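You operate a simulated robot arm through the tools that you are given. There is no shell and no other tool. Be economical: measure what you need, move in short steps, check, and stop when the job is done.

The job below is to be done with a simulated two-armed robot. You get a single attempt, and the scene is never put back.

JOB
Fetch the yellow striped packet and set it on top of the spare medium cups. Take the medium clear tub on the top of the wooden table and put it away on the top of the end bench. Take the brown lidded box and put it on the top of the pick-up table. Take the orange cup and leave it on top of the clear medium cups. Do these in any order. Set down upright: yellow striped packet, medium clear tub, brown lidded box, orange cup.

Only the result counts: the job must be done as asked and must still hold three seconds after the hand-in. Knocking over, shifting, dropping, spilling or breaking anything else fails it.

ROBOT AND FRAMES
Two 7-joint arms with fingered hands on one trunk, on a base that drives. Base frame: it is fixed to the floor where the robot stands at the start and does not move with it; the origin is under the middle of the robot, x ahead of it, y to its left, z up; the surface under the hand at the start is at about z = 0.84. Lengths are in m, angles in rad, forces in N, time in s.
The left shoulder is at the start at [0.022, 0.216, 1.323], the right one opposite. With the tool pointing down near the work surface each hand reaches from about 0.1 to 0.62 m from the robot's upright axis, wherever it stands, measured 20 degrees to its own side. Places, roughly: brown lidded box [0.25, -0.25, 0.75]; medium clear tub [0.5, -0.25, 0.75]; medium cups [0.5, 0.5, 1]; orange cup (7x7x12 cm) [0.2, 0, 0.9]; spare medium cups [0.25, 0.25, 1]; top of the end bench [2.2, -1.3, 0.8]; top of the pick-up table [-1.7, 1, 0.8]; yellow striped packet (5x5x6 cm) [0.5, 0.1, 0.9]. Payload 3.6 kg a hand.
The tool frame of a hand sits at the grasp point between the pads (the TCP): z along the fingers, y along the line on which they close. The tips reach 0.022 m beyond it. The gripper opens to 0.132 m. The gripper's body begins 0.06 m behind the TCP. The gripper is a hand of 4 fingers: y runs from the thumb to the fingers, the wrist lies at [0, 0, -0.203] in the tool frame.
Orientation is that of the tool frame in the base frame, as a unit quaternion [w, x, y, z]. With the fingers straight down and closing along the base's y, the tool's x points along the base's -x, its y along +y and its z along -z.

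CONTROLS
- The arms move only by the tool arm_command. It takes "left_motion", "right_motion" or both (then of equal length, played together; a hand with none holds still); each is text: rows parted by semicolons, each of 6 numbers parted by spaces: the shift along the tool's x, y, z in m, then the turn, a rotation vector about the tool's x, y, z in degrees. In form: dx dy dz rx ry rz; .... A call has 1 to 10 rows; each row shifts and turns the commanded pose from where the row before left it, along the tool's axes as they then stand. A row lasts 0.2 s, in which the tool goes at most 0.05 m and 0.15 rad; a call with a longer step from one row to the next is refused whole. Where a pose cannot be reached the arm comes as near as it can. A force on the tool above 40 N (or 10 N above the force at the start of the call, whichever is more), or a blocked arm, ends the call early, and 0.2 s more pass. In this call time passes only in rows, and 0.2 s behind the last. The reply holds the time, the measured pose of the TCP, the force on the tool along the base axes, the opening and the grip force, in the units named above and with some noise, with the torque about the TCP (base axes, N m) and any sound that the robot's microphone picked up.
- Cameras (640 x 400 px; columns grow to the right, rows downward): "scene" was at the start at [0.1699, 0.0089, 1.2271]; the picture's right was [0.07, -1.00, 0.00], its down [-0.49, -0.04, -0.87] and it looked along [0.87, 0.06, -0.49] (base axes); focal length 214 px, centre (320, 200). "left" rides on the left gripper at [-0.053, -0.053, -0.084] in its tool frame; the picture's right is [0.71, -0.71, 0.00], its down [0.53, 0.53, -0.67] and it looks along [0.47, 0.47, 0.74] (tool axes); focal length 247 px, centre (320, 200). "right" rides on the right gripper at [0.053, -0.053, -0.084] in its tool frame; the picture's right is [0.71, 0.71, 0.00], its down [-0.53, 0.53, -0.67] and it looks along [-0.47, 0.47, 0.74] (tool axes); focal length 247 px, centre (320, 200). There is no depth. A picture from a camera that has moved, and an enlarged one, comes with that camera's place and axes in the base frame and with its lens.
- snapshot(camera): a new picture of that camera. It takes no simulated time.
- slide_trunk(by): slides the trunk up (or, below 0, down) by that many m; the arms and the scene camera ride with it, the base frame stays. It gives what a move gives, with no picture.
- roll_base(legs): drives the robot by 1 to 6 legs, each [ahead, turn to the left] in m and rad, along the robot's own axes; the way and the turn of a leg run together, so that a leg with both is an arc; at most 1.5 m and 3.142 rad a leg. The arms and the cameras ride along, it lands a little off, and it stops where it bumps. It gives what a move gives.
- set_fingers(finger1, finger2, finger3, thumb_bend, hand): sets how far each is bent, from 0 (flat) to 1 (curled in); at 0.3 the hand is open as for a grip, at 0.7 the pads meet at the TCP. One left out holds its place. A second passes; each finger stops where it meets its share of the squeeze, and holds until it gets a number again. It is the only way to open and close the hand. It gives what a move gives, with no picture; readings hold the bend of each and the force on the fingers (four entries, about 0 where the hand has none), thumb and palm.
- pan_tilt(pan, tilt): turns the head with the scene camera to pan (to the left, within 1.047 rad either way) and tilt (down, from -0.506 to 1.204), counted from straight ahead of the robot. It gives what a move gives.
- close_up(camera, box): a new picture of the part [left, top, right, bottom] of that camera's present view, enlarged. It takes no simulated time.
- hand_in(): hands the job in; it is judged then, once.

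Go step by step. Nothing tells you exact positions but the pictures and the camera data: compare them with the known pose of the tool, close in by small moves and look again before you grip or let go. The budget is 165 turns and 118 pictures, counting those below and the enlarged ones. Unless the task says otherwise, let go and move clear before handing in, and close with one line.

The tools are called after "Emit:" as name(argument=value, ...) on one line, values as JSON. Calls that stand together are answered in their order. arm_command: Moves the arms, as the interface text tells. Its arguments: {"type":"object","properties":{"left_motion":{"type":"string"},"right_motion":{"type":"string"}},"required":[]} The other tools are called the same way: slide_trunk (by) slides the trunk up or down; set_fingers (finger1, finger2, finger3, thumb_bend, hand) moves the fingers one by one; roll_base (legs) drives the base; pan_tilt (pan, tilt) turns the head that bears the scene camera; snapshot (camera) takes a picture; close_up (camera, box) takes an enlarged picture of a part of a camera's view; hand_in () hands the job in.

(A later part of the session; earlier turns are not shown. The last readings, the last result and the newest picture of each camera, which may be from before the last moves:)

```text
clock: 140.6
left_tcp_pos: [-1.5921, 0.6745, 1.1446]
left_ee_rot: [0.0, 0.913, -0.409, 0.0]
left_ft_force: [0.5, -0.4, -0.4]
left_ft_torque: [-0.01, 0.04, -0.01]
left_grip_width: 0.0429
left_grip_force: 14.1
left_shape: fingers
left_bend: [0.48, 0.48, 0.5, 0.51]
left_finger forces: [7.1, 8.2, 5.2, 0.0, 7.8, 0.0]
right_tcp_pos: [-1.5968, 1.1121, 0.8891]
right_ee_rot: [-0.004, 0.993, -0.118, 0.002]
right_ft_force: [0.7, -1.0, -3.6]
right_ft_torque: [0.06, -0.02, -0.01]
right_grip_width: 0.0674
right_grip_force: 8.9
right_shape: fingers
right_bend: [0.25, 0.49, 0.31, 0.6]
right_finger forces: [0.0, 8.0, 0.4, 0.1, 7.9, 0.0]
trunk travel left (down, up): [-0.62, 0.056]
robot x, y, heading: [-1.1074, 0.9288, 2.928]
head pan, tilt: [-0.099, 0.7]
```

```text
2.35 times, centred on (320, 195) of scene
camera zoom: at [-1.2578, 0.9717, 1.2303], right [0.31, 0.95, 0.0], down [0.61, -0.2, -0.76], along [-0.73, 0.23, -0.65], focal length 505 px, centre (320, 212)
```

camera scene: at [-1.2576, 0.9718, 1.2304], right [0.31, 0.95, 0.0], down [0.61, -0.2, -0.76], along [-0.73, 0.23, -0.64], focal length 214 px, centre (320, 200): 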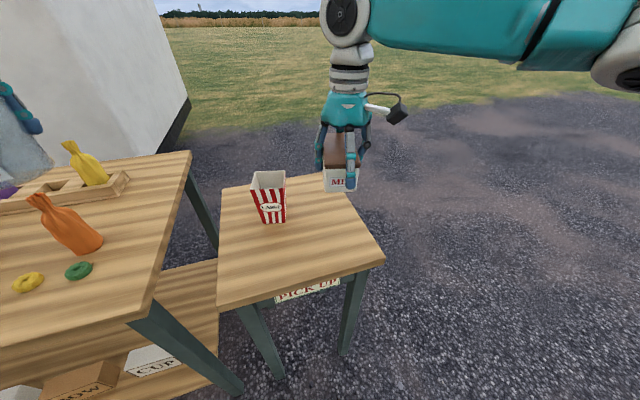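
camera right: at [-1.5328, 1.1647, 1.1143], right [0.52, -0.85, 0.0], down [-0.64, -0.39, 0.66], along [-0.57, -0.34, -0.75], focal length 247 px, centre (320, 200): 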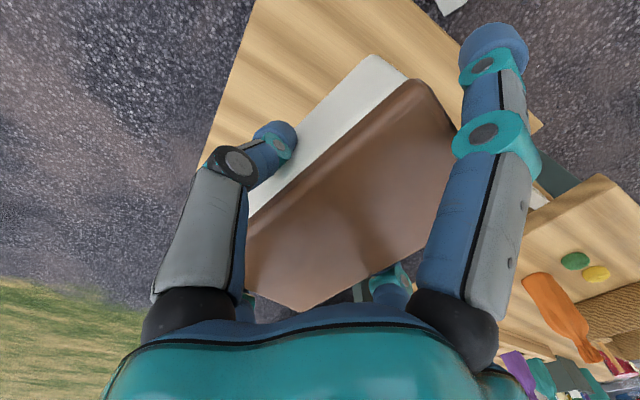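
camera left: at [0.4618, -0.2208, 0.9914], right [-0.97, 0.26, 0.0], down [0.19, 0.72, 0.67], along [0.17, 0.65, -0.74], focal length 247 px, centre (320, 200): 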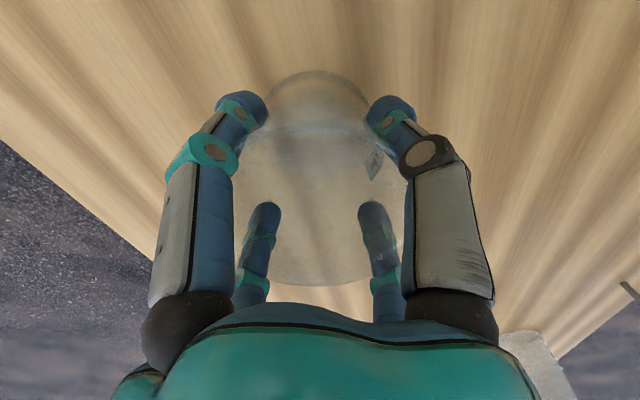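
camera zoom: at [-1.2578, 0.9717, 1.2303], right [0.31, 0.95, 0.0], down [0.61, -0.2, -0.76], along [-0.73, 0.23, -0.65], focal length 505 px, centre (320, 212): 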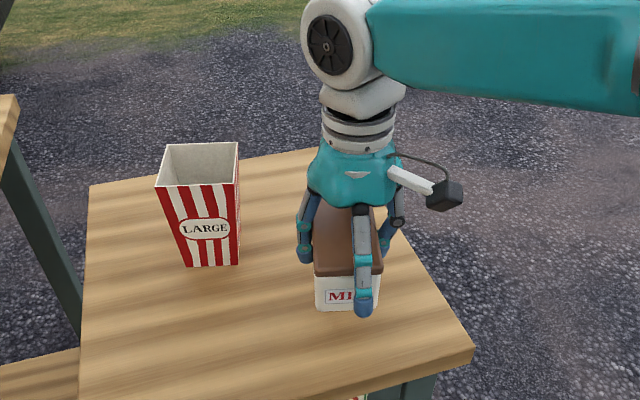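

Descend in smaller steps to contact.

Emit:
arm_command(right_motion="0 0 0.015 0 0 0;0 0 0.012 0 0 0;0 0 0 0 0 0")

Emit:
arm_command(right_motion="0 0 0.006 0 0 0;0 0 0 0 0 0")

Emit:
arm_command(right_motion="0 0 0.005 0 0 0;0 0 0 0 0 0")

Emit:
close_up(camera="scene", box=[270, 150, 390, 250])

```text
clock: 141.3
left_tcp_pos: [-1.5915, 0.6745, 1.1451]
left_ee_rot: [0.0, 0.913, -0.408, 0.001]
left_ft_force: [0.9, 0.2, -1.4]
left_ft_torque: [0.01, 0.01, 0.01]
left_grip_width: 0.0433
left_grip_force: 13.4
left_shape: fingers
left_bend: [0.48, 0.48, 0.5, 0.51]
left_finger forces: [7.1, 8.2, 5.3, 0.0, 7.9, 0.0]
right_tcp_pos: [-1.5953, 1.114, 0.863]
right_ee_rot: [-0.004, 0.993, -0.118, 0.002]
right_ft_force: [-1.1, 0.3, -3.6]
right_ft_torque: [0.02, -0.01, -0.01]
right_grip_width: 0.0677
right_grip_force: 8.5
right_shape: fingers
right_bend: [0.25, 0.49, 0.31, 0.6]
right_finger forces: [0.0, 8.0, 0.3, 0.0, 7.9, 0.0]
trunk travel left (down, up): [-0.62, 0.056]
robot x, y, heading: [-1.102, 0.9309, 2.935]
head pan, tilt: [-0.099, 0.7]
```

```text
clock: 141.9
left_tcp_pos: [-1.5921, 0.6747, 1.1458]
left_ee_rot: [0.001, 0.913, -0.408, 0.001]
left_ft_force: [0.7, -0.2, -1.5]
left_ft_torque: [0.0, 0.01, 0.01]
left_grip_width: 0.0428
left_grip_force: 14.3
left_shape: fingers
left_bend: [0.48, 0.48, 0.5, 0.51]
left_finger forces: [7.1, 8.1, 5.3, 0.0, 7.9, 0.0]
right_tcp_pos: [-1.5958, 1.1135, 0.8575]
right_ee_rot: [-0.004, 0.993, -0.118, 0.001]
right_ft_force: [0.5, 0.0, -4.7]
right_ft_torque: [0.02, -0.01, 0.0]
right_grip_width: 0.0672
right_grip_force: 9.2
right_shape: fingers
right_bend: [0.25, 0.49, 0.31, 0.6]
right_finger forces: [0.1, 8.0, 0.4, 0.0, 8.0, 0.1]
trunk travel left (down, up): [-0.62, 0.056]
robot x, y, heading: [-1.1056, 0.9278, 2.925]
head pan, tilt: [-0.099, 0.7]
```

```text
clock: 142.6
left_tcp_pos: [-1.5923, 0.6743, 1.146]
left_ee_rot: [0.002, 0.913, -0.408, 0.0]
left_ft_force: [0.5, -0.2, -1.0]
left_ft_torque: [-0.02, -0.02, 0.01]
left_grip_width: 0.043
left_grip_force: 14.2
left_shape: fingers
left_bend: [0.48, 0.48, 0.5, 0.51]
left_finger forces: [7.1, 8.2, 5.3, 0.1, 7.8, 0.0]
right_tcp_pos: [-1.5955, 1.1148, 0.8514]
right_ee_rot: [-0.003, 0.993, -0.118, 0.002]
right_ft_force: [-0.9, 0.2, -3.7]
right_ft_torque: [0.03, -0.02, 0.02]
right_grip_width: 0.0674
right_grip_force: 8.4
right_shape: fingers
right_bend: [0.25, 0.49, 0.31, 0.6]
right_finger forces: [0.0, 8.0, 0.4, 0.0, 7.9, 0.1]
trunk travel left (down, up): [-0.62, 0.056]
robot x, y, heading: [-1.1078, 0.923, 2.927]
head pan, tilt: [-0.099, 0.7]
```

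```text
4.00 times, centred on (330, 200) of scene
camera zoom: at [-1.2577, 0.9719, 1.2304], right [0.31, 0.95, 0.0], down [0.61, -0.2, -0.76], along [-0.73, 0.23, -0.65], focal length 858 px, centre (280, 200)
```

zoom: 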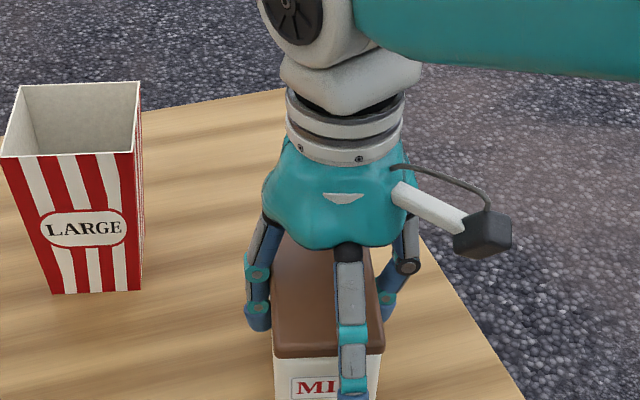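

Not yet touching; continue in small steps.

Emit:
arm_command(right_motion="0 0 0.005 0 0 0;0 0 0 0 0 0")

Emit:
arm_command(right_motion="0 0 0.005 0 0 0;0 0 0 0 0 0")

Emit:
arm_command(right_motion="0 0 0.003 0 0 0;0 0 0 0 0 0")

```text
clock: 143.2
left_tcp_pos: [-1.5909, 0.6752, 1.1454]
left_ee_rot: [0.001, 0.913, -0.408, 0.001]
left_ft_force: [1.0, -0.6, -0.9]
left_ft_torque: [0.03, 0.0, 0.02]
left_grip_width: 0.043
left_grip_force: 13.9
left_shape: fingers
left_bend: [0.48, 0.48, 0.5, 0.51]
left_finger forces: [7.1, 8.1, 5.1, 0.0, 7.8, 0.0]
right_tcp_pos: [-1.5961, 1.1128, 0.847]
right_ee_rot: [-0.005, 0.993, -0.118, 0.001]
right_ft_force: [-1.1, 0.8, -1.0]
right_ft_torque: [-0.03, -0.07, -0.02]
right_grip_width: 0.0675
right_grip_force: 8.8
right_shape: fingers
right_bend: [0.25, 0.49, 0.31, 0.6]
right_finger forces: [0.1, 8.3, 1.3, 0.1, 8.2, 0.0]
trunk travel left (down, up): [-0.62, 0.056]
robot x, y, heading: [-1.105, 0.9276, 2.928]
head pan, tilt: [-0.099, 0.7]
```

```text
clock: 143.8
left_tcp_pos: [-1.5905, 0.6738, 1.1454]
left_ee_rot: [0.001, 0.913, -0.409, 0.0]
left_ft_force: [-0.6, -0.1, -1.4]
left_ft_torque: [-0.02, 0.03, -0.01]
left_grip_width: 0.0428
left_grip_force: 14.2
left_shape: fingers
left_bend: [0.48, 0.48, 0.5, 0.51]
left_finger forces: [7.0, 8.1, 5.3, 0.1, 7.8, 0.0]
right_tcp_pos: [-1.5945, 1.1132, 0.8453]
right_ee_rot: [-0.004, 0.993, -0.117, 0.0]
right_ft_force: [-3.4, 0.8, 10.5]
right_ft_torque: [-0.14, 0.05, -0.08]
right_grip_width: 0.0674
right_grip_force: 10.6
right_shape: fingers
right_bend: [0.25, 0.49, 0.29, 0.6]
right_finger forces: [0.0, 9.5, 3.3, 0.1, 9.3, 0.0]
trunk travel left (down, up): [-0.62, 0.056]
robot x, y, heading: [-1.1028, 0.93, 2.928]
head pan, tilt: [-0.099, 0.7]
```

```text
clock: 144.3
left_tcp_pos: [-1.5906, 0.6745, 1.1451]
left_ee_rot: [0.0, 0.913, -0.409, -0.001]
left_ft_force: [0.5, 0.1, -1.2]
left_ft_torque: [0.01, 0.01, -0.01]
left_grip_width: 0.0427
left_grip_force: 14.6
left_shape: fingers
left_bend: [0.48, 0.48, 0.5, 0.51]
left_finger forces: [7.1, 8.1, 5.2, 0.0, 7.7, 0.0]
right_tcp_pos: [-1.594, 1.1126, 0.8434]
right_ee_rot: [-0.004, 0.993, -0.118, 0.0]
right_ft_force: [-6.2, 0.6, 15.1]
right_ft_torque: [-0.11, 0.14, -0.06]
right_grip_width: 0.0673
right_grip_force: 11.1
right_shape: fingers
right_bend: [0.25, 0.49, 0.28, 0.6]
right_finger forces: [0.0, 9.9, 4.0, 0.0, 9.7, 0.0]
right hand out of reach, approached as far as the arm can: row 1
trunk travel left (down, up): [-0.62, 0.056]
robot x, y, heading: [-1.1033, 0.9261, 2.929]
head pan, tilt: [-0.099, 0.7]
```

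Contact. Ease, open the end fingers, then the side ones.

Emit:
arm_command(right_motion="0 0 -0.003 0 0 0")

Emit:
set_fingers(hand="right", finger1=0.08, finger3=0.08)

Emit:
set_fingers(hand="right", finger2=0.3, thumb_bend=0.4)

Emit:
close_up(camera="scene", box=[230, 130, 410, 280])

Emit:
snapshot(camera="right")

```text
clock: 144.8
left_tcp_pos: [-1.5913, 0.6747, 1.1458]
left_ee_rot: [0.001, 0.913, -0.409, 0.0]
left_ft_force: [0.1, -0.8, -1.8]
left_ft_torque: [0.01, -0.02, 0.01]
left_grip_width: 0.0425
left_grip_force: 14.3
left_shape: fingers
left_bend: [0.48, 0.48, 0.5, 0.51]
left_finger forces: [7.1, 8.0, 5.1, 0.0, 7.8, 0.0]
right_tcp_pos: [-1.5922, 1.1133, 0.8435]
right_ee_rot: [-0.004, 0.993, -0.119, 0.003]
right_ft_force: [-4.5, -0.2, 8.5]
right_ft_torque: [-0.04, 0.07, 0.0]
right_grip_width: 0.0672
right_grip_force: 10.4
right_shape: fingers
right_bend: [0.25, 0.49, 0.29, 0.6]
right_finger forces: [0.1, 9.5, 2.4, 0.0, 8.8, 0.0]
trunk travel left (down, up): [-0.62, 0.056]
robot x, y, heading: [-1.1078, 0.9294, 2.933]
head pan, tilt: [-0.099, 0.7]
```

```text
clock: 145.8
left_tcp_pos: [-1.5907, 0.6733, 1.1456]
left_ee_rot: [0.002, 0.913, -0.408, 0.0]
left_ft_force: [0.6, -0.3, -1.4]
left_ft_torque: [-0.02, 0.03, 0.0]
left_grip_width: 0.0429
left_grip_force: 14.4
left_shape: fingers
left_bend: [0.48, 0.48, 0.5, 0.51]
left_finger forces: [7.1, 8.2, 5.2, 0.1, 7.8, 0.0]
right_tcp_pos: [-1.5922, 1.1142, 0.8445]
right_ee_rot: [-0.004, 0.993, -0.119, 0.001]
right_ft_force: [-0.1, -0.9, 2.5]
right_ft_torque: [-0.06, 0.03, -0.01]
right_grip_width: 0.0837
right_grip_force: 9.0
right_shape: fingers
right_bend: [0.08, 0.49, 0.08, 0.6]
right_finger forces: [0.2, 9.6, 0.0, 0.1, 8.4, 0.0]
trunk travel left (down, up): [-0.62, 0.056]
robot x, y, heading: [-1.1014, 0.9286, 2.93]
head pan, tilt: [-0.099, 0.7]
```

```text
clock: 146.8
left_tcp_pos: [-1.5903, 0.6745, 1.1462]
left_ee_rot: [0.001, 0.913, -0.408, 0.0]
left_ft_force: [0.0, -1.4, -1.7]
left_ft_torque: [0.03, 0.02, -0.01]
left_grip_width: 0.043
left_grip_force: 14.0
left_shape: fingers
left_bend: [0.48, 0.48, 0.5, 0.51]
left_finger forces: [7.0, 8.1, 5.3, 0.0, 7.8, 0.0]
right_tcp_pos: [-1.593, 1.1133, 0.8447]
right_ee_rot: [-0.003, 0.993, -0.119, 0.001]
right_ft_force: [-0.2, 0.5, 0.5]
right_ft_torque: [0.01, -0.02, 0.0]
right_grip_width: 0.0961
right_grip_force: 0.0
right_shape: fingers
right_bend: [0.08, 0.3, 0.08, 0.4]
right_finger forces: [0.0, 0.0, 0.0, 0.0, 0.0, 0.0]
trunk travel left (down, up): [-0.62, 0.056]
robot x, y, heading: [-1.102, 0.93, 2.927]
head pan, tilt: [-0.099, 0.7]
```

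```text
2.67 times, centred on (320, 205) of scene
camera zoom: at [-1.2573, 0.9716, 1.2304], right [0.31, 0.95, 0.0], down [0.61, -0.2, -0.76], along [-0.73, 0.24, -0.64], focal length 572 px, centre (320, 187)
```

zoom: 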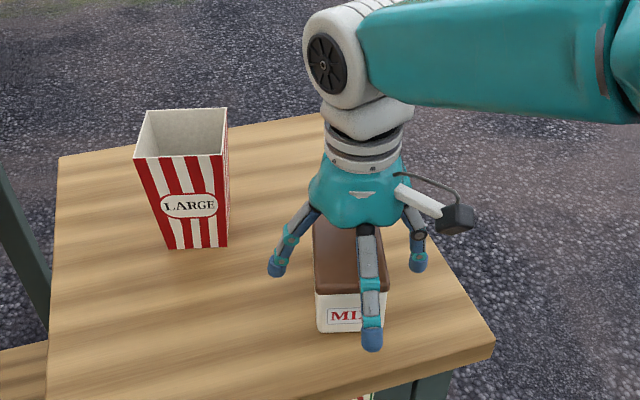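

```text
22 pictures are left
camera right: at [-1.5291, 1.1525, 0.9291], right [0.52, -0.85, 0.0], down [-0.64, -0.39, 0.66], along [-0.57, -0.34, -0.75], focal length 247 px, centre (320, 200)
```

right: 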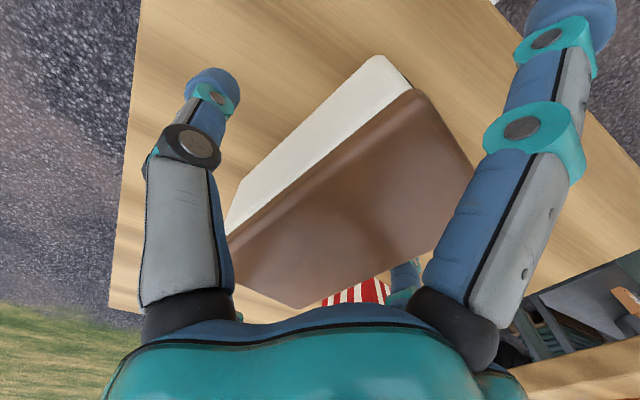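

The box stands on the pick-up table. Raise the right hand clear, back off, and begin turning right (north) to carry the tub around the generator to the end bench.

Emit:
arm_command(right_motion="0 0 -0.03 0 0 0;0 0 -0.045 0 0 0;0 0 -0.045 0 0 0;0 0 -0.045 0 0 0;0 0 -0.045 0 0 0;0 0 -0.045 0 0 0")

Emit:
roll_base(legs=[[-0.25, 0]])

Emit:
snapshot(camera="scene")

Emit:
roll_base(legs=[[0, -0.7]])

Emit:
roll_base(legs=[[0, -0.7]])

Emit:
roll_base(legs=[[0, -0.7]])

```text
clock: 148.2
left_tcp_pos: [-1.5916, 0.6734, 1.1454]
left_ee_rot: [0.001, 0.913, -0.409, 0.0]
left_ft_force: [0.1, -0.3, -0.9]
left_ft_torque: [0.01, -0.06, -0.02]
left_grip_width: 0.0429
left_grip_force: 14.1
left_shape: fingers
left_bend: [0.48, 0.48, 0.5, 0.51]
left_finger forces: [7.2, 8.1, 5.2, 0.1, 7.8, 0.0]
right_tcp_pos: [-1.591, 1.1117, 1.1008]
right_ee_rot: [-0.003, 0.993, -0.118, 0.002]
right_ft_force: [0.1, 0.1, -0.1]
right_ft_torque: [0.01, 0.02, -0.05]
right_grip_width: 0.0962
right_grip_force: 0.0
right_shape: fingers
right_bend: [0.08, 0.3, 0.08, 0.4]
right_finger forces: [0.1, 0.0, 0.0, 0.0, 0.0, 0.0]
trunk travel left (down, up): [-0.62, 0.056]
robot x, y, heading: [-1.1055, 0.9307, 2.933]
head pan, tilt: [-0.099, 0.7]
```

```text
clock: 150.0
left_tcp_pos: [-1.3457, 0.6232, 1.1451]
left_ee_rot: [0.001, 0.912, -0.41, 0.0]
left_ft_force: [0.1, 0.0, -1.7]
left_ft_torque: [0.03, 0.03, -0.03]
left_grip_width: 0.043
left_grip_force: 13.9
left_shape: fingers
left_bend: [0.48, 0.48, 0.5, 0.51]
left_finger forces: [7.1, 8.1, 5.2, 0.0, 7.8, 0.0]
right_tcp_pos: [-1.3462, 1.0578, 1.1006]
right_ee_rot: [-0.004, 0.993, -0.119, 0.001]
right_ft_force: [0.6, 0.1, -0.3]
right_ft_torque: [0.0, 0.0, -0.01]
right_grip_width: 0.0959
right_grip_force: 0.0
right_shape: fingers
right_bend: [0.08, 0.3, 0.08, 0.4]
right_finger forces: [0.0, 0.0, 0.0, 0.0, 0.1, 0.1]
trunk travel left (down, up): [-0.62, 0.056]
robot x, y, heading: [-0.8628, 0.8751, 2.929]
head pan, tilt: [-0.099, 0.7]
```

```text
21 pictures are left
camera scene: at [-1.012, 0.9188, 1.2305], right [0.31, 0.95, 0.0], down [0.61, -0.2, -0.76], along [-0.73, 0.24, -0.64], focal length 214 px, centre (320, 200)
```

scene: 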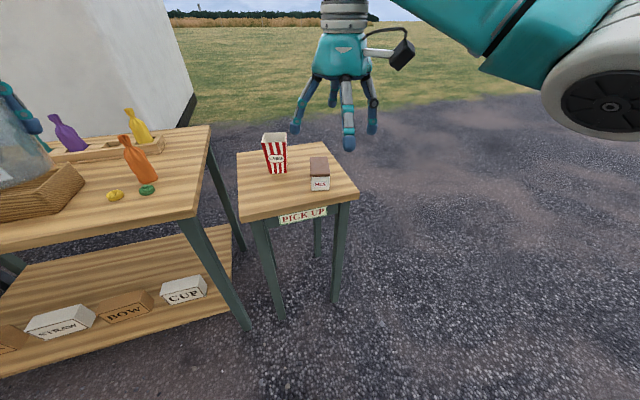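

```text
clock: 152.3
left_tcp_pos: [-1.3964, 0.9965, 1.1446]
left_ee_rot: [0.0, 0.716, -0.698, 0.001]
left_ft_force: [0.1, 0.7, -0.7]
left_ft_torque: [-0.02, 0.0, 0.04]
left_grip_width: 0.0428
left_grip_force: 13.9
left_shape: fingers
left_bend: [0.48, 0.48, 0.5, 0.51]
left_finger forces: [7.0, 7.9, 4.9, 0.0, 7.3, 0.0]
right_tcp_pos: [-1.1152, 1.3291, 1.1009]
right_ee_rot: [-0.002, 0.892, -0.452, 0.003]
right_ft_force: [-0.1, 0.6, -1.0]
right_ft_torque: [0.0, -0.05, -0.01]
right_grip_width: 0.0963
right_grip_force: 0.1
right_shape: fingers
right_bend: [0.08, 0.3, 0.08, 0.4]
right_finger forces: [0.0, 0.1, 0.0, 0.0, 0.0, 0.1]
trunk travel left (down, up): [-0.62, 0.056]
robot x, y, heading: [-0.8856, 0.8578, 2.231]
head pan, tilt: [-0.099, 0.7]
```

```text
clock: 154.6
left_tcp_pos: [-1.186, 1.2923, 1.1469]
left_ee_rot: [-0.001, -0.433, 0.902, 0.001]
left_ft_force: [0.4, 0.8, -0.9]
left_ft_torque: [0.03, 0.01, 0.01]
left_grip_width: 0.0427
left_grip_force: 13.2
left_shape: fingers
left_bend: [0.48, 0.48, 0.5, 0.52]
left_finger forces: [7.3, 7.7, 4.7, 0.0, 7.1, 0.1]
right_tcp_pos: [-0.7571, 1.3653, 1.1012]
right_ee_rot: [0.002, -0.682, 0.731, -0.003]
right_ft_force: [0.3, -0.5, 0.1]
right_ft_torque: [-0.03, 0.0, 0.01]
right_grip_width: 0.0963
right_grip_force: 0.0
right_shape: fingers
right_bend: [0.08, 0.3, 0.08, 0.4]
right_finger forces: [0.0, 0.0, 0.0, 0.0, 0.0, 0.0]
trunk travel left (down, up): [-0.62, 0.056]
robot x, y, heading: [-0.9169, 0.8581, 1.537]
head pan, tilt: [-0.099, 0.7]
```

```text
clock: 156.9
left_tcp_pos: [-0.8363, 1.3582, 1.1472]
left_ee_rot: [-0.001, -0.09, 0.996, 0.001]
left_ft_force: [0.3, -0.3, -0.9]
left_ft_torque: [-0.01, 0.0, -0.01]
left_grip_width: 0.0424
left_grip_force: 13.9
left_shape: fingers
left_bend: [0.49, 0.48, 0.5, 0.52]
left_finger forces: [7.2, 7.7, 4.5, 0.1, 7.1, 0.0]
right_tcp_pos: [-0.4641, 1.1309, 1.1012]
right_ee_rot: [0.0, -0.383, 0.924, -0.004]
right_ft_force: [-0.5, 0.2, -0.4]
right_ft_torque: [0.0, 0.01, 0.02]
right_grip_width: 0.0964
right_grip_force: 0.1
right_shape: fingers
right_bend: [0.08, 0.3, 0.08, 0.4]
right_finger forces: [0.1, 0.1, 0.0, 0.1, 0.0, 0.0]
trunk travel left (down, up): [-0.62, 0.056]
robot x, y, heading: [-0.9429, 0.881, 0.824]
head pan, tilt: [-0.099, 0.7]
```

Box is fine on the pick-up table. Drive northeast around the generator.

Emit:
roll_base(legs=[[1.2, 0]])

Emit:
roll_base(legs=[[0, -0.75]])

Emit:
pan_tilt(pan=-0.5, tilt=0.3)

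Emit:
snapshot(camera="scene")

```text
clock: 163.1
left_tcp_pos: [0.0193, 2.2422, 1.1479]
left_ee_rot: [-0.001, -0.077, 0.997, 0.001]
left_ft_force: [0.3, 0.2, -0.4]
left_ft_torque: [0.02, 0.01, -0.02]
left_grip_width: 0.0423
left_grip_force: 13.7
left_shape: fingers
left_bend: [0.49, 0.48, 0.5, 0.52]
left_finger forces: [7.5, 8.0, 4.8, 0.0, 7.4, 0.0]
right_tcp_pos: [0.3857, 2.0055, 1.1017]
right_ee_rot: [0.0, -0.371, 0.928, -0.003]
right_ft_force: [0.2, -0.6, -0.3]
right_ft_torque: [0.02, -0.03, 0.0]
right_grip_width: 0.0966
right_grip_force: 0.0
right_shape: fingers
right_bend: [0.08, 0.3, 0.08, 0.4]
right_finger forces: [0.1, 0.1, 0.0, 0.0, 0.0, 0.0]
trunk travel left (down, up): [-0.62, 0.056]
robot x, y, heading: [-0.1023, 1.7654, 0.799]
head pan, tilt: [-0.099, 0.7]
```

```text
clock: 165.6
left_tcp_pos: [0.3204, 2.0227, 1.1478]
left_ee_rot: [-0.001, 0.302, 0.953, 0.001]
left_ft_force: [-0.4, -0.2, -0.9]
left_ft_torque: [-0.01, -0.02, -0.02]
left_grip_width: 0.0423
left_grip_force: 13.5
left_shape: fingers
left_bend: [0.49, 0.48, 0.5, 0.52]
left_finger forces: [7.2, 7.7, 4.5, 0.1, 6.8, 0.0]
right_tcp_pos: [0.4178, 1.5986, 1.1017]
right_ee_rot: [-0.002, 0.004, 1.0, -0.005]
right_ft_force: [0.0, -0.9, -0.4]
right_ft_torque: [-0.02, 0.02, 0.01]
right_grip_width: 0.0965
right_grip_force: 0.1
right_shape: fingers
right_bend: [0.08, 0.3, 0.08, 0.4]
right_finger forces: [0.0, 0.1, 0.1, 0.0, 0.0, 0.0]
trunk travel left (down, up): [-0.62, 0.056]
robot x, y, heading: [-0.0983, 1.8016, 0.035]
head pan, tilt: [-0.099, 0.7]
```

```text
clock: 166.5
left_tcp_pos: [0.317, 2.0256, 1.1485]
left_ee_rot: [0.0, 0.302, 0.953, 0.001]
left_ft_force: [0.5, -0.2, -0.9]
left_ft_torque: [0.0, 0.02, -0.02]
left_grip_width: 0.0422
left_grip_force: 13.4
left_shape: fingers
left_bend: [0.49, 0.48, 0.51, 0.52]
left_finger forces: [7.4, 8.1, 4.8, 0.0, 7.3, 0.0]
right_tcp_pos: [0.4139, 1.6007, 1.1032]
right_ee_rot: [-0.001, 0.005, 1.0, -0.006]
right_ft_force: [-0.1, -0.2, -0.6]
right_ft_torque: [0.0, -0.01, 0.03]
right_grip_width: 0.0962
right_grip_force: 0.0
right_shape: fingers
right_bend: [0.08, 0.3, 0.08, 0.4]
right_finger forces: [0.0, 0.0, 0.1, 0.1, 0.1, 0.1]
trunk travel left (down, up): [-0.62, 0.056]
robot x, y, heading: [-0.1016, 1.8028, 0.037]
head pan, tilt: [-0.499, 0.3]
```

```text
20 pictures are left
camera scene: at [0.062, 1.768, 1.2666], right [-0.45, -0.9, 0.0], down [-0.27, 0.13, -0.96], along [0.85, -0.43, -0.3], focal length 214 px, centre (320, 200)
```

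scene: 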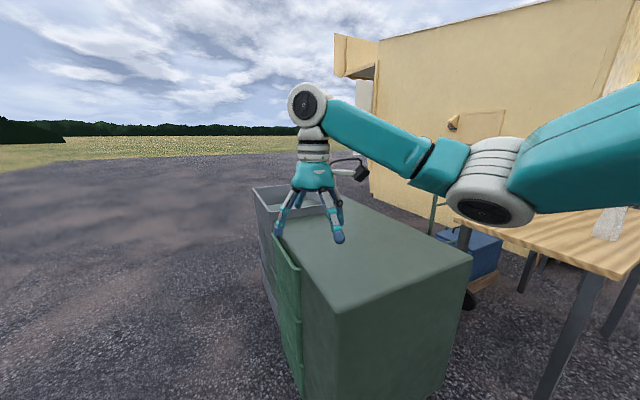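

The generator's north side is at y≈1.53, so I'll swing out a little wider, then look for the end bench.

Emit:
roll_base(legs=[[0, 0.22], [0.9, 0]])

Emit:
roll_base(legs=[[0, -0.25], [0.5, 0]])

Emit:
pan_tilt(pan=-1.0, tilt=0.2)

Emit:
snapshot(camera="scene")

```text
clock: 172.1
left_tcp_pos: [1.1478, 2.3341, 1.1487]
left_ee_rot: [0.0, 0.199, 0.98, 0.001]
left_ft_force: [-0.2, -0.3, -0.9]
left_ft_torque: [0.01, 0.02, -0.04]
left_grip_width: 0.0419
left_grip_force: 14.1
left_shape: fingers
left_bend: [0.49, 0.48, 0.51, 0.52]
left_finger forces: [7.3, 8.0, 4.6, 0.0, 7.1, 0.0]
right_tcp_pos: [1.3336, 1.9388, 1.1022]
right_ee_rot: [-0.001, -0.102, 0.995, -0.003]
right_ft_force: [-0.8, -0.8, -0.3]
right_ft_torque: [-0.03, -0.02, 0.0]
right_grip_width: 0.0964
right_grip_force: 0.1
right_shape: fingers
right_bend: [0.08, 0.3, 0.08, 0.4]
right_finger forces: [0.0, 0.1, 0.1, 0.0, 0.1, 0.1]
trunk travel left (down, up): [-0.62, 0.056]
robot x, y, heading: [0.7817, 2.0323, 0.253]
head pan, tilt: [-0.499, 0.3]
```

```text
clock: 175.9
left_tcp_pos: [1.7065, 2.2352, 1.1489]
left_ee_rot: [0.0, 0.32, 0.947, 0.001]
left_ft_force: [-0.2, -0.3, -0.8]
left_ft_torque: [-0.01, 0.01, 0.04]
left_grip_width: 0.0418
left_grip_force: 13.3
left_shape: fingers
left_bend: [0.49, 0.48, 0.51, 0.52]
left_finger forces: [7.2, 8.0, 4.6, 0.0, 6.8, 0.0]
right_tcp_pos: [1.7892, 1.8063, 1.1031]
right_ee_rot: [-0.002, 0.024, 1.0, -0.003]
right_ft_force: [0.0, -0.2, -0.3]
right_ft_torque: [-0.03, 0.04, 0.01]
right_grip_width: 0.0962
right_grip_force: 0.1
right_shape: fingers
right_bend: [0.08, 0.3, 0.08, 0.4]
right_finger forces: [0.0, 0.1, 0.0, 0.1, 0.0, 0.0]
trunk travel left (down, up): [-0.62, 0.056]
robot x, y, heading: [1.2763, 2.0281, 0.007]
head pan, tilt: [-0.499, 0.3]
```

```text
clock: 176.8
left_tcp_pos: [1.7057, 2.2356, 1.1486]
left_ee_rot: [-0.001, 0.319, 0.948, 0.001]
left_ft_force: [-0.3, 0.4, -1.0]
left_ft_torque: [0.0, -0.01, -0.01]
left_grip_width: 0.042
left_grip_force: 13.4
left_shape: fingers
left_bend: [0.49, 0.48, 0.51, 0.52]
left_finger forces: [7.3, 8.0, 4.6, 0.1, 6.9, 0.1]
right_tcp_pos: [1.7896, 1.8082, 1.1023]
right_ee_rot: [-0.001, 0.023, 1.0, -0.003]
right_ft_force: [-0.1, 0.0, 0.8]
right_ft_torque: [0.0, -0.01, -0.04]
right_grip_width: 0.0961
right_grip_force: 0.1
right_shape: fingers
right_bend: [0.08, 0.3, 0.08, 0.4]
right_finger forces: [0.0, 0.0, 0.0, 0.0, 0.0, 0.0]
trunk travel left (down, up): [-0.62, 0.056]
robot x, y, heading: [1.2829, 2.0274, 0.007]
head pan, tilt: [-1.0, 0.201]
```

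```text
19 pictures are left
camera scene: at [1.4104, 1.9504, 1.2758], right [-0.84, -0.54, 0.0], down [-0.11, 0.17, -0.98], along [0.53, -0.82, -0.2], focal length 214 px, centre (320, 200)
```

scene: 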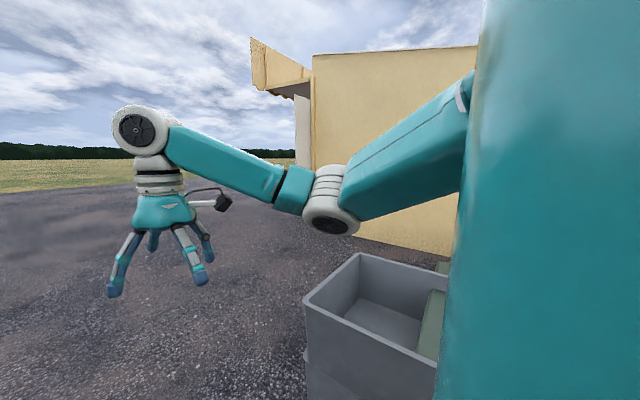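

No bench on this (north) face; the building spans x≈0.8–3.55 with an awning at its east end, so I'll drive around to look at the east side.

Emit:
roll_base(legs=[[0.7, 0]])

Emit:
roll_base(legs=[[0, -0.5], [1.5, 0]])

Emit:
roll_base(legs=[[0.9, 0]])

Emit:
roll_base(legs=[[0, -0.7]])

Emit:
pan_tilt(pan=-0.6, tilt=0.2)

Emit:
snapshot(camera="scene")

```text
clock: 180.6
left_tcp_pos: [2.395, 2.2491, 1.1498]
left_ee_rot: [-0.001, 0.313, 0.95, 0.001]
left_ft_force: [0.2, 0.5, -0.5]
left_ft_torque: [0.01, 0.01, 0.0]
left_grip_width: 0.0421
left_grip_force: 13.3
left_shape: fingers
left_bend: [0.49, 0.48, 0.51, 0.52]
left_finger forces: [7.3, 8.0, 4.6, 0.0, 6.9, 0.0]
right_tcp_pos: [2.4831, 1.822, 1.1035]
right_ee_rot: [-0.001, 0.017, 1.0, -0.004]
right_ft_force: [0.1, 0.7, 0.0]
right_ft_torque: [0.01, 0.02, 0.0]
right_grip_width: 0.0965
right_grip_force: 0.0
right_shape: fingers
right_bend: [0.08, 0.3, 0.08, 0.4]
right_finger forces: [0.0, 0.0, 0.0, 0.1, 0.1, 0.0]
trunk travel left (down, up): [-0.62, 0.056]
robot x, y, heading: [1.9707, 2.0373, 0.019]
head pan, tilt: [-1.0, 0.201]
```

```text
clock: 189.4
left_tcp_pos: [3.766, 1.318, 1.1498]
left_ee_rot: [0.0, 0.543, 0.84, 0.002]
left_ft_force: [0.4, -1.4, -0.4]
left_ft_torque: [0.02, -0.02, 0.0]
left_grip_width: 0.0421
left_grip_force: 13.4
left_shape: fingers
left_bend: [0.49, 0.48, 0.51, 0.52]
left_finger forces: [7.1, 7.9, 4.5, 0.0, 6.7, 0.0]
right_tcp_pos: [3.6332, 0.902, 1.1034]
right_ee_rot: [-0.002, 0.268, 0.963, -0.004]
right_ft_force: [-1.1, -0.2, 0.3]
right_ft_torque: [-0.01, -0.03, -0.02]
right_grip_width: 0.0964
right_grip_force: 0.2
right_shape: fingers
right_bend: [0.08, 0.3, 0.08, 0.4]
right_finger forces: [0.0, 0.0, 0.0, 0.0, 0.0, 0.1]
trunk travel left (down, up): [-0.62, 0.056]
robot x, y, heading: [3.292, 1.3447, -0.49]
head pan, tilt: [-1.0, 0.201]
```

```text
clock: 194.2
left_tcp_pos: [4.5588, 0.883, 1.1512]
left_ee_rot: [0.0, 0.548, 0.836, 0.001]
left_ft_force: [0.7, -0.2, -0.4]
left_ft_torque: [0.0, 0.0, -0.01]
left_grip_width: 0.0422
left_grip_force: 13.1
left_shape: fingers
left_bend: [0.49, 0.48, 0.51, 0.52]
left_finger forces: [7.1, 7.9, 4.5, 0.0, 6.8, 0.0]
right_tcp_pos: [4.4205, 0.4689, 1.1046]
right_ee_rot: [-0.001, 0.275, 0.962, -0.004]
right_ft_force: [-0.1, 0.8, 0.2]
right_ft_torque: [0.0, 0.0, 0.02]
right_grip_width: 0.0963
right_grip_force: 0.2
right_shape: fingers
right_bend: [0.08, 0.3, 0.08, 0.4]
right_finger forces: [0.1, 0.1, 0.0, 0.0, 0.0, 0.0]
trunk travel left (down, up): [-0.62, 0.056]
robot x, y, heading: [4.0851, 0.9083, -0.502]
head pan, tilt: [-1.0, 0.201]
```

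```text
clock: 196.5
left_tcp_pos: [4.4317, 0.5833, 1.15]
left_ee_rot: [0.001, 0.801, 0.599, 0.002]
left_ft_force: [0.0, 0.6, -2.2]
left_ft_torque: [0.02, 0.04, -0.02]
left_grip_width: 0.0421
left_grip_force: 13.5
left_shape: fingers
left_bend: [0.49, 0.48, 0.51, 0.52]
left_finger forces: [7.1, 7.9, 4.5, 0.0, 6.4, 0.1]
right_tcp_pos: [4.0598, 0.3528, 1.1039]
right_ee_rot: [-0.003, 0.586, 0.81, -0.003]
right_ft_force: [1.0, 0.2, 0.4]
right_ft_torque: [-0.01, -0.01, 0.03]
right_grip_width: 0.0964
right_grip_force: 0.0
right_shape: fingers
right_bend: [0.08, 0.3, 0.08, 0.4]
right_finger forces: [0.1, 0.0, 0.0, 0.0, 0.0, 0.0]
trunk travel left (down, up): [-0.62, 0.056]
robot x, y, heading: [4.1148, 0.9188, -1.197]
head pan, tilt: [-1.0, 0.201]
```

```text
clock: 197.4
left_tcp_pos: [4.4336, 0.5823, 1.151]
left_ee_rot: [0.001, 0.801, 0.599, 0.001]
left_ft_force: [0.1, -0.2, -0.4]
left_ft_torque: [-0.03, 0.03, 0.01]
left_grip_width: 0.0421
left_grip_force: 12.8
left_shape: fingers
left_bend: [0.49, 0.48, 0.51, 0.52]
left_finger forces: [7.3, 7.9, 4.6, 0.0, 7.1, 0.0]
right_tcp_pos: [4.0613, 0.3536, 1.1048]
right_ee_rot: [-0.003, 0.586, 0.81, -0.003]
right_ft_force: [-0.7, 0.0, -0.2]
right_ft_torque: [-0.03, 0.02, 0.03]
right_grip_width: 0.0962
right_grip_force: 0.1
right_shape: fingers
right_bend: [0.08, 0.3, 0.08, 0.4]
right_finger forces: [0.0, 0.0, 0.0, 0.0, 0.0, 0.0]
trunk travel left (down, up): [-0.62, 0.056]
robot x, y, heading: [4.1195, 0.9227, -1.201]
head pan, tilt: [-0.6, 0.201]
```

```text
18 pictures are left
camera scene: at [4.1286, 0.7593, 1.2759], right [-0.97, 0.23, 0.0], down [0.04, 0.19, -0.98], along [-0.22, -0.95, -0.2], focal length 214 px, centre (320, 200)
```

scene: 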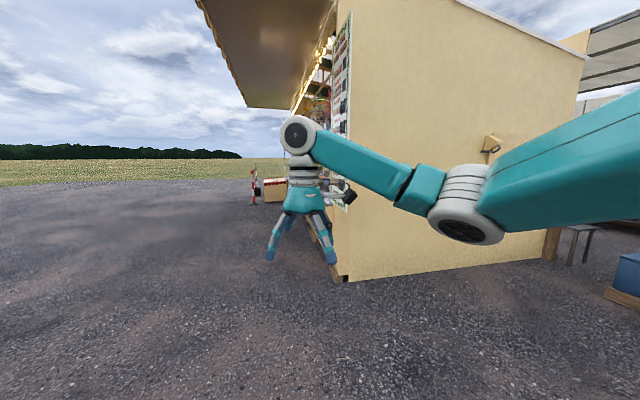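

The east side is a serving front with an awning. The end bench must be inside, behind the north end wall; I'll move to look in through the serving side.

Emit:
roll_base(legs=[[1.5, 0]])

Emit:
roll_base(legs=[[0, -0.45], [1.0, 0]])

Emit:
roll_base(legs=[[0, -0.7]])

Emit:
roll_base(legs=[[0, -0.6]])

Emit:
pan_tilt(pan=-0.1, tilt=0.1)

Emit:
snapshot(camera="scene")

```text
clock: 204.8
left_tcp_pos: [4.9399, -0.8314, 1.1515]
left_ee_rot: [0.001, 0.812, 0.584, 0.002]
left_ft_force: [-0.3, -0.3, -0.7]
left_ft_torque: [0.02, 0.0, -0.03]
left_grip_width: 0.0415
left_grip_force: 13.6
left_shape: fingers
left_bend: [0.49, 0.48, 0.51, 0.52]
left_finger forces: [7.3, 7.9, 4.6, 0.1, 6.8, 0.1]
right_tcp_pos: [4.5595, -1.0477, 1.1059]
right_ee_rot: [-0.003, 0.601, 0.8, -0.004]
right_ft_force: [-0.1, -0.1, -0.6]
right_ft_torque: [-0.03, 0.01, 0.02]
right_grip_width: 0.0962
right_grip_force: 0.0
right_shape: fingers
right_bend: [0.08, 0.3, 0.08, 0.4]
right_finger forces: [0.0, 0.1, 0.1, 0.0, 0.0, 0.0]
trunk travel left (down, up): [-0.62, 0.056]
robot x, y, heading: [4.6395, -0.4848, -1.235]
head pan, tilt: [-0.6, 0.201]
```

```text
clock: 211.3
left_tcp_pos: [4.6528, -1.9236, 1.152]
left_ee_rot: [0.001, 0.921, 0.389, 0.001]
left_ft_force: [-0.6, 0.3, -1.2]
left_ft_torque: [-0.02, 0.02, -0.05]
left_grip_width: 0.0419
left_grip_force: 12.5
left_shape: fingers
left_bend: [0.49, 0.48, 0.51, 0.52]
left_finger forces: [7.2, 7.8, 4.5, 0.0, 6.6, 0.0]
right_tcp_pos: [4.2159, -1.9534, 1.1048]
right_ee_rot: [-0.003, 0.764, 0.645, -0.002]
right_ft_force: [1.1, -0.9, -0.1]
right_ft_torque: [0.0, 0.01, 0.02]
right_grip_width: 0.0963
right_grip_force: 0.0
right_shape: fingers
right_bend: [0.08, 0.3, 0.08, 0.4]
right_finger forces: [0.2, 0.1, 0.0, 0.1, 0.0, 0.0]
trunk travel left (down, up): [-0.62, 0.056]
robot x, y, heading: [4.5312, -1.4801, -1.687]
head pan, tilt: [-0.6, 0.201]
```

```text
clock: 213.6
left_tcp_pos: [4.3442, -1.9006, 1.1533]
left_ee_rot: [0.001, 0.998, 0.057, 0.0]
left_ft_force: [-0.3, -0.2, -0.4]
left_ft_torque: [0.02, 0.01, -0.01]
left_grip_width: 0.0417
left_grip_force: 12.6
left_shape: fingers
left_bend: [0.49, 0.48, 0.51, 0.52]
left_finger forces: [7.1, 7.5, 4.4, 0.0, 6.2, 0.0]
right_tcp_pos: [3.9879, -1.6454, 1.1048]
right_ee_rot: [-0.004, 0.937, 0.35, 0.001]
right_ft_force: [-0.1, 0.1, 1.1]
right_ft_torque: [0.02, -0.03, -0.02]
right_grip_width: 0.0965
right_grip_force: 0.0
right_shape: fingers
right_bend: [0.08, 0.3, 0.08, 0.4]
right_finger forces: [0.0, 0.0, 0.0, 0.1, 0.0, 0.0]
trunk travel left (down, up): [-0.62, 0.056]
robot x, y, heading: [4.5563, -1.5053, -2.367]
head pan, tilt: [-0.6, 0.201]
```

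```text
clock: 215.7
left_tcp_pos: [4.1498, -1.7088, 1.1529]
left_ee_rot: [0.002, 0.969, -0.245, 0.0]
left_ft_force: [-0.6, -0.3, -1.5]
left_ft_torque: [-0.02, -0.01, -0.04]
left_grip_width: 0.0414
left_grip_force: 13.0
left_shape: fingers
left_bend: [0.49, 0.48, 0.51, 0.52]
left_finger forces: [7.2, 7.6, 4.3, 0.1, 6.4, 0.1]
right_tcp_pos: [4.0026, -1.2967, 1.1055]
right_ee_rot: [-0.005, 0.999, 0.053, 0.002]
right_ft_force: [-0.2, 0.2, 0.3]
right_ft_torque: [0.01, 0.02, -0.01]
right_grip_width: 0.0963
right_grip_force: 0.1
right_shape: fingers
right_bend: [0.08, 0.3, 0.08, 0.4]
right_finger forces: [0.0, 0.0, 0.0, 0.0, 0.1, 0.0]
trunk travel left (down, up): [-0.62, 0.056]
robot x, y, heading: [4.5508, -1.5299, -2.971]
head pan, tilt: [-0.6, 0.201]
```

```text
clock: 216.6
left_tcp_pos: [4.1503, -1.7094, 1.1542]
left_ee_rot: [0.003, 0.969, -0.246, 0.001]
left_ft_force: [-0.1, -0.2, -1.4]
left_ft_torque: [0.01, 0.0, -0.02]
left_grip_width: 0.0416
left_grip_force: 12.4
left_shape: fingers
left_bend: [0.49, 0.48, 0.51, 0.52]
left_finger forces: [7.3, 7.8, 4.6, 0.0, 6.5, 0.0]
right_tcp_pos: [4.0028, -1.2979, 1.1076]
right_ee_rot: [-0.005, 0.999, 0.053, 0.001]
right_ft_force: [-0.4, 0.4, -0.5]
right_ft_torque: [0.02, 0.01, 0.03]
right_grip_width: 0.096
right_grip_force: 0.2
right_shape: fingers
right_bend: [0.08, 0.3, 0.08, 0.4]
right_finger forces: [0.0, 0.0, 0.0, 0.1, 0.1, 0.0]
trunk travel left (down, up): [-0.62, 0.056]
robot x, y, heading: [4.5564, -1.5325, -2.973]
head pan, tilt: [-0.099, 0.099]
```

```text
17 pictures are left
camera scene: at [4.3912, -1.5518, 1.2852], right [-0.07, 1.0, 0.0], down [0.1, 0.01, -0.99], along [-0.99, -0.07, -0.1], focal length 214 px, centre (320, 200)
```

scene: 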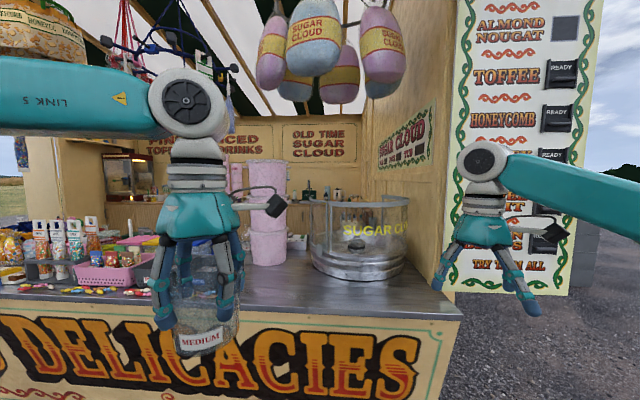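

The bench sits inside the stall, behind the sugar-cloud machine, so I must enter the stall. Grass shows past its left (south) end, so I'll drive south and look for the entrance.

Emit:
roll_base(legs=[[0, 0.65]])

Emit:
roll_base(legs=[[0, 0.75]])

Emit:
roll_base(legs=[[1.5, 0]])

Emit:
pan_tilt(pan=-0.75, tilt=0.1)

Emit:
snapshot(camera="scene")

```text
clock: 218.8
left_tcp_pos: [4.337, -1.9182, 1.154]
left_ee_rot: [0.002, 0.997, 0.076, 0.0]
left_ft_force: [-0.4, 0.2, -1.5]
left_ft_torque: [0.0, 0.01, 0.02]
left_grip_width: 0.0413
left_grip_force: 11.8
left_shape: fingers
left_bend: [0.49, 0.48, 0.51, 0.52]
left_finger forces: [7.0, 7.6, 4.4, 0.0, 6.0, 0.0]
right_tcp_pos: [3.9716, -1.6777, 1.1061]
right_ee_rot: [-0.005, 0.93, 0.368, 0.001]
right_ft_force: [-0.3, -0.3, 0.0]
right_ft_torque: [-0.01, 0.01, -0.03]
right_grip_width: 0.0964
right_grip_force: 0.1
right_shape: fingers
right_bend: [0.08, 0.3, 0.08, 0.4]
right_finger forces: [0.0, 0.1, 0.0, 0.1, 0.0, 0.0]
trunk travel left (down, up): [-0.62, 0.056]
robot x, y, heading: [4.5315, -1.5114, -2.325]
head pan, tilt: [-0.099, 0.099]
```

```text
clock: 221.2
left_tcp_pos: [4.6691, -1.9416, 1.1531]
left_ee_rot: [0.001, 0.899, 0.439, 0.001]
left_ft_force: [1.2, 0.5, -1.7]
left_ft_torque: [0.0, 0.01, 0.01]
left_grip_width: 0.0418
left_grip_force: 12.6
left_shape: fingers
left_bend: [0.49, 0.48, 0.51, 0.52]
left_finger forces: [6.9, 7.9, 4.3, 0.0, 5.9, 0.0]
right_tcp_pos: [4.241, -2.0193, 1.1076]
right_ee_rot: [-0.005, 0.727, 0.686, -0.003]
right_ft_force: [0.5, 0.4, 0.5]
right_ft_torque: [0.01, 0.03, -0.05]
right_grip_width: 0.0963
right_grip_force: 0.1
right_shape: fingers
right_bend: [0.08, 0.3, 0.08, 0.4]
right_finger forces: [0.0, 0.1, 0.1, 0.0, 0.0, 0.0]
trunk travel left (down, up): [-0.62, 0.056]
robot x, y, heading: [4.4937, -1.5134, -1.578]
head pan, tilt: [-0.099, 0.099]
```

```text
clock: 228.5
left_tcp_pos: [4.6646, -3.4145, 1.155]
left_ee_rot: [0.001, 0.897, 0.442, 0.001]
left_ft_force: [1.2, -0.3, -1.6]
left_ft_torque: [0.02, -0.03, 0.0]
left_grip_width: 0.0414
left_grip_force: 13.0
left_shape: fingers
left_bend: [0.49, 0.48, 0.51, 0.52]
left_finger forces: [7.0, 8.2, 4.5, 0.1, 6.1, 0.0]
right_tcp_pos: [4.2358, -3.4923, 1.1075]
right_ee_rot: [-0.003, 0.726, 0.688, -0.002]
right_ft_force: [0.6, -0.6, -0.2]
right_ft_torque: [0.02, 0.01, 0.0]
right_grip_width: 0.0963
right_grip_force: 0.1
right_shape: fingers
right_bend: [0.08, 0.3, 0.08, 0.4]
right_finger forces: [0.0, 0.0, 0.0, 0.2, 0.0, 0.0]
trunk travel left (down, up): [-0.62, 0.056]
robot x, y, heading: [4.4859, -2.9847, -1.574]
head pan, tilt: [-0.099, 0.099]
```

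```text
clock: 229.6
left_tcp_pos: [4.6652, -3.4136, 1.1554]
left_ee_rot: [0.001, 0.897, 0.441, 0.002]
left_ft_force: [0.6, 0.3, -1.7]
left_ft_torque: [0.0, 0.01, 0.01]
left_grip_width: 0.0413
left_grip_force: 12.5
left_shape: fingers
left_bend: [0.49, 0.48, 0.51, 0.52]
left_finger forces: [6.9, 8.2, 4.5, 0.0, 6.2, 0.1]
right_tcp_pos: [4.2363, -3.4927, 1.1084]
right_ee_rot: [-0.004, 0.726, 0.688, -0.002]
right_ft_force: [0.0, 0.4, 1.8]
right_ft_torque: [0.01, 0.01, 0.01]
right_grip_width: 0.0961
right_grip_force: 0.0
right_shape: fingers
right_bend: [0.08, 0.3, 0.08, 0.4]
right_finger forces: [0.0, 0.1, 0.1, 0.0, 0.0, 0.1]
trunk travel left (down, up): [-0.62, 0.056]
robot x, y, heading: [4.4914, -2.9839, -1.572]
head pan, tilt: [-0.75, 0.099]
```

```text
16 pictures are left
camera scene: at [4.4287, -3.1291, 1.2852], right [-0.73, 0.68, 0.0], down [0.07, 0.07, -0.99], along [-0.68, -0.73, -0.1], focal length 214 px, centre (320, 200)
```

scene: 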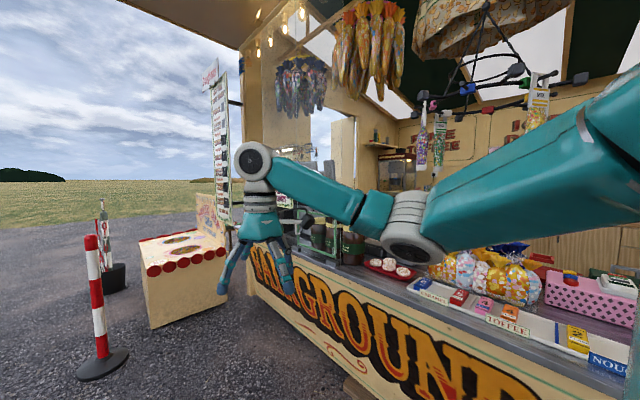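

The stall's doorway looks to be in its south wall (x≈1.6–2.4, y≈−5.4). A game box and a striped post stand off the southeast corner, so I'll swing wide to the east and look again.

Emit:
roll_base(legs=[[0, 0.45], [1.5, 0]])

Emit:
roll_base(legs=[[0, -0.5], [0.5, 0]])

Emit:
pan_tilt(pan=-0.5, tilt=0.25)

Emit:
snapshot(camera="scene")

```text
clock: 238.3
left_tcp_pos: [5.4759, -4.6415, 1.1555]
left_ee_rot: [0.002, 0.778, 0.628, 0.001]
left_ft_force: [-0.6, 0.7, -0.5]
left_ft_torque: [-0.01, -0.03, 0.0]
left_grip_width: 0.0413
left_grip_force: 12.8
left_shape: fingers
left_bend: [0.49, 0.48, 0.51, 0.53]
left_finger forces: [6.8, 7.8, 4.3, 0.0, 6.0, 0.0]
right_tcp_pos: [5.1212, -4.8979, 1.1092]
right_ee_rot: [-0.003, 0.556, 0.831, -0.002]
right_ft_force: [-0.2, 0.0, 0.3]
right_ft_torque: [0.0, 0.0, 0.0]
right_grip_width: 0.0962
right_grip_force: 0.0
right_shape: fingers
right_bend: [0.08, 0.3, 0.08, 0.4]
right_finger forces: [0.0, 0.0, 0.1, 0.0, 0.0, 0.0]
trunk travel left (down, up): [-0.62, 0.056]
robot x, y, heading: [5.1362, -4.3347, -1.13]
head pan, tilt: [-0.75, 0.099]
```

```text
clock: 242.7
left_tcp_pos: [5.2527, -5.2577, 1.1558]
left_ee_rot: [0.002, 0.909, 0.416, 0.0]
left_ft_force: [0.4, -1.2, -0.2]
left_ft_torque: [0.0, -0.03, -0.06]
left_grip_width: 0.0415
left_grip_force: 12.3
left_shape: fingers
left_bend: [0.49, 0.48, 0.51, 0.53]
left_finger forces: [6.8, 7.8, 4.2, 0.0, 5.7, 0.0]
right_tcp_pos: [4.8188, -5.3116, 1.1077]
right_ee_rot: [-0.003, 0.745, 0.666, -0.001]
right_ft_force: [-0.6, -0.2, -0.1]
right_ft_torque: [0.0, 0.02, 0.0]
right_grip_width: 0.0961
right_grip_force: 0.1
right_shape: fingers
right_bend: [0.08, 0.3, 0.08, 0.4]
right_finger forces: [0.1, 0.0, 0.1, 0.0, 0.1, 0.0]
trunk travel left (down, up): [-0.62, 0.056]
robot x, y, heading: [5.1042, -4.8165, -1.634]
head pan, tilt: [-0.75, 0.099]
```

```text
clock: 243.4
left_tcp_pos: [5.2532, -5.2565, 1.1561]
left_ee_rot: [0.001, 0.909, 0.416, 0.001]
left_ft_force: [-1.1, -0.1, -2.0]
left_ft_torque: [0.03, 0.01, 0.02]
left_grip_width: 0.0414
left_grip_force: 12.2
left_shape: fingers
left_bend: [0.49, 0.48, 0.51, 0.53]
left_finger forces: [6.8, 7.7, 4.2, 0.0, 5.8, 0.1]
right_tcp_pos: [4.8191, -5.3106, 1.1098]
right_ee_rot: [-0.003, 0.746, 0.666, -0.002]
right_ft_force: [-0.1, 0.4, 0.3]
right_ft_torque: [0.0, 0.01, 0.02]
right_grip_width: 0.0964
right_grip_force: 0.2
right_shape: fingers
right_bend: [0.08, 0.3, 0.08, 0.4]
right_finger forces: [0.0, 0.1, 0.1, 0.0, 0.0, 0.1]
trunk travel left (down, up): [-0.62, 0.056]
robot x, y, heading: [5.1005, -4.8206, -1.633]
head pan, tilt: [-0.499, 0.25]
```

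```text
15 pictures are left
camera scene: at [5.0516, -4.9749, 1.2713], right [-0.85, 0.53, 0.0], down [0.13, 0.21, -0.97], along [-0.52, -0.82, -0.25], focal length 214 px, centre (320, 200)
```

scene: 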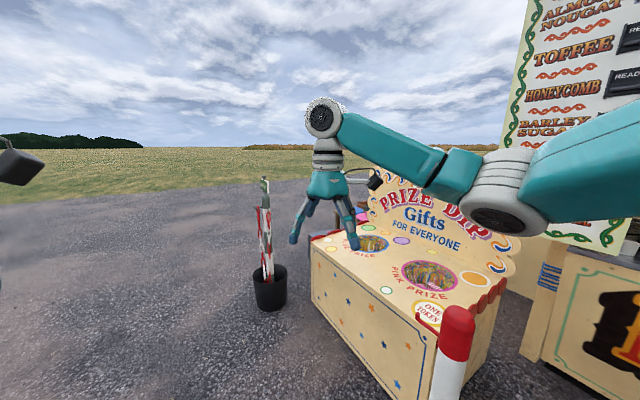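

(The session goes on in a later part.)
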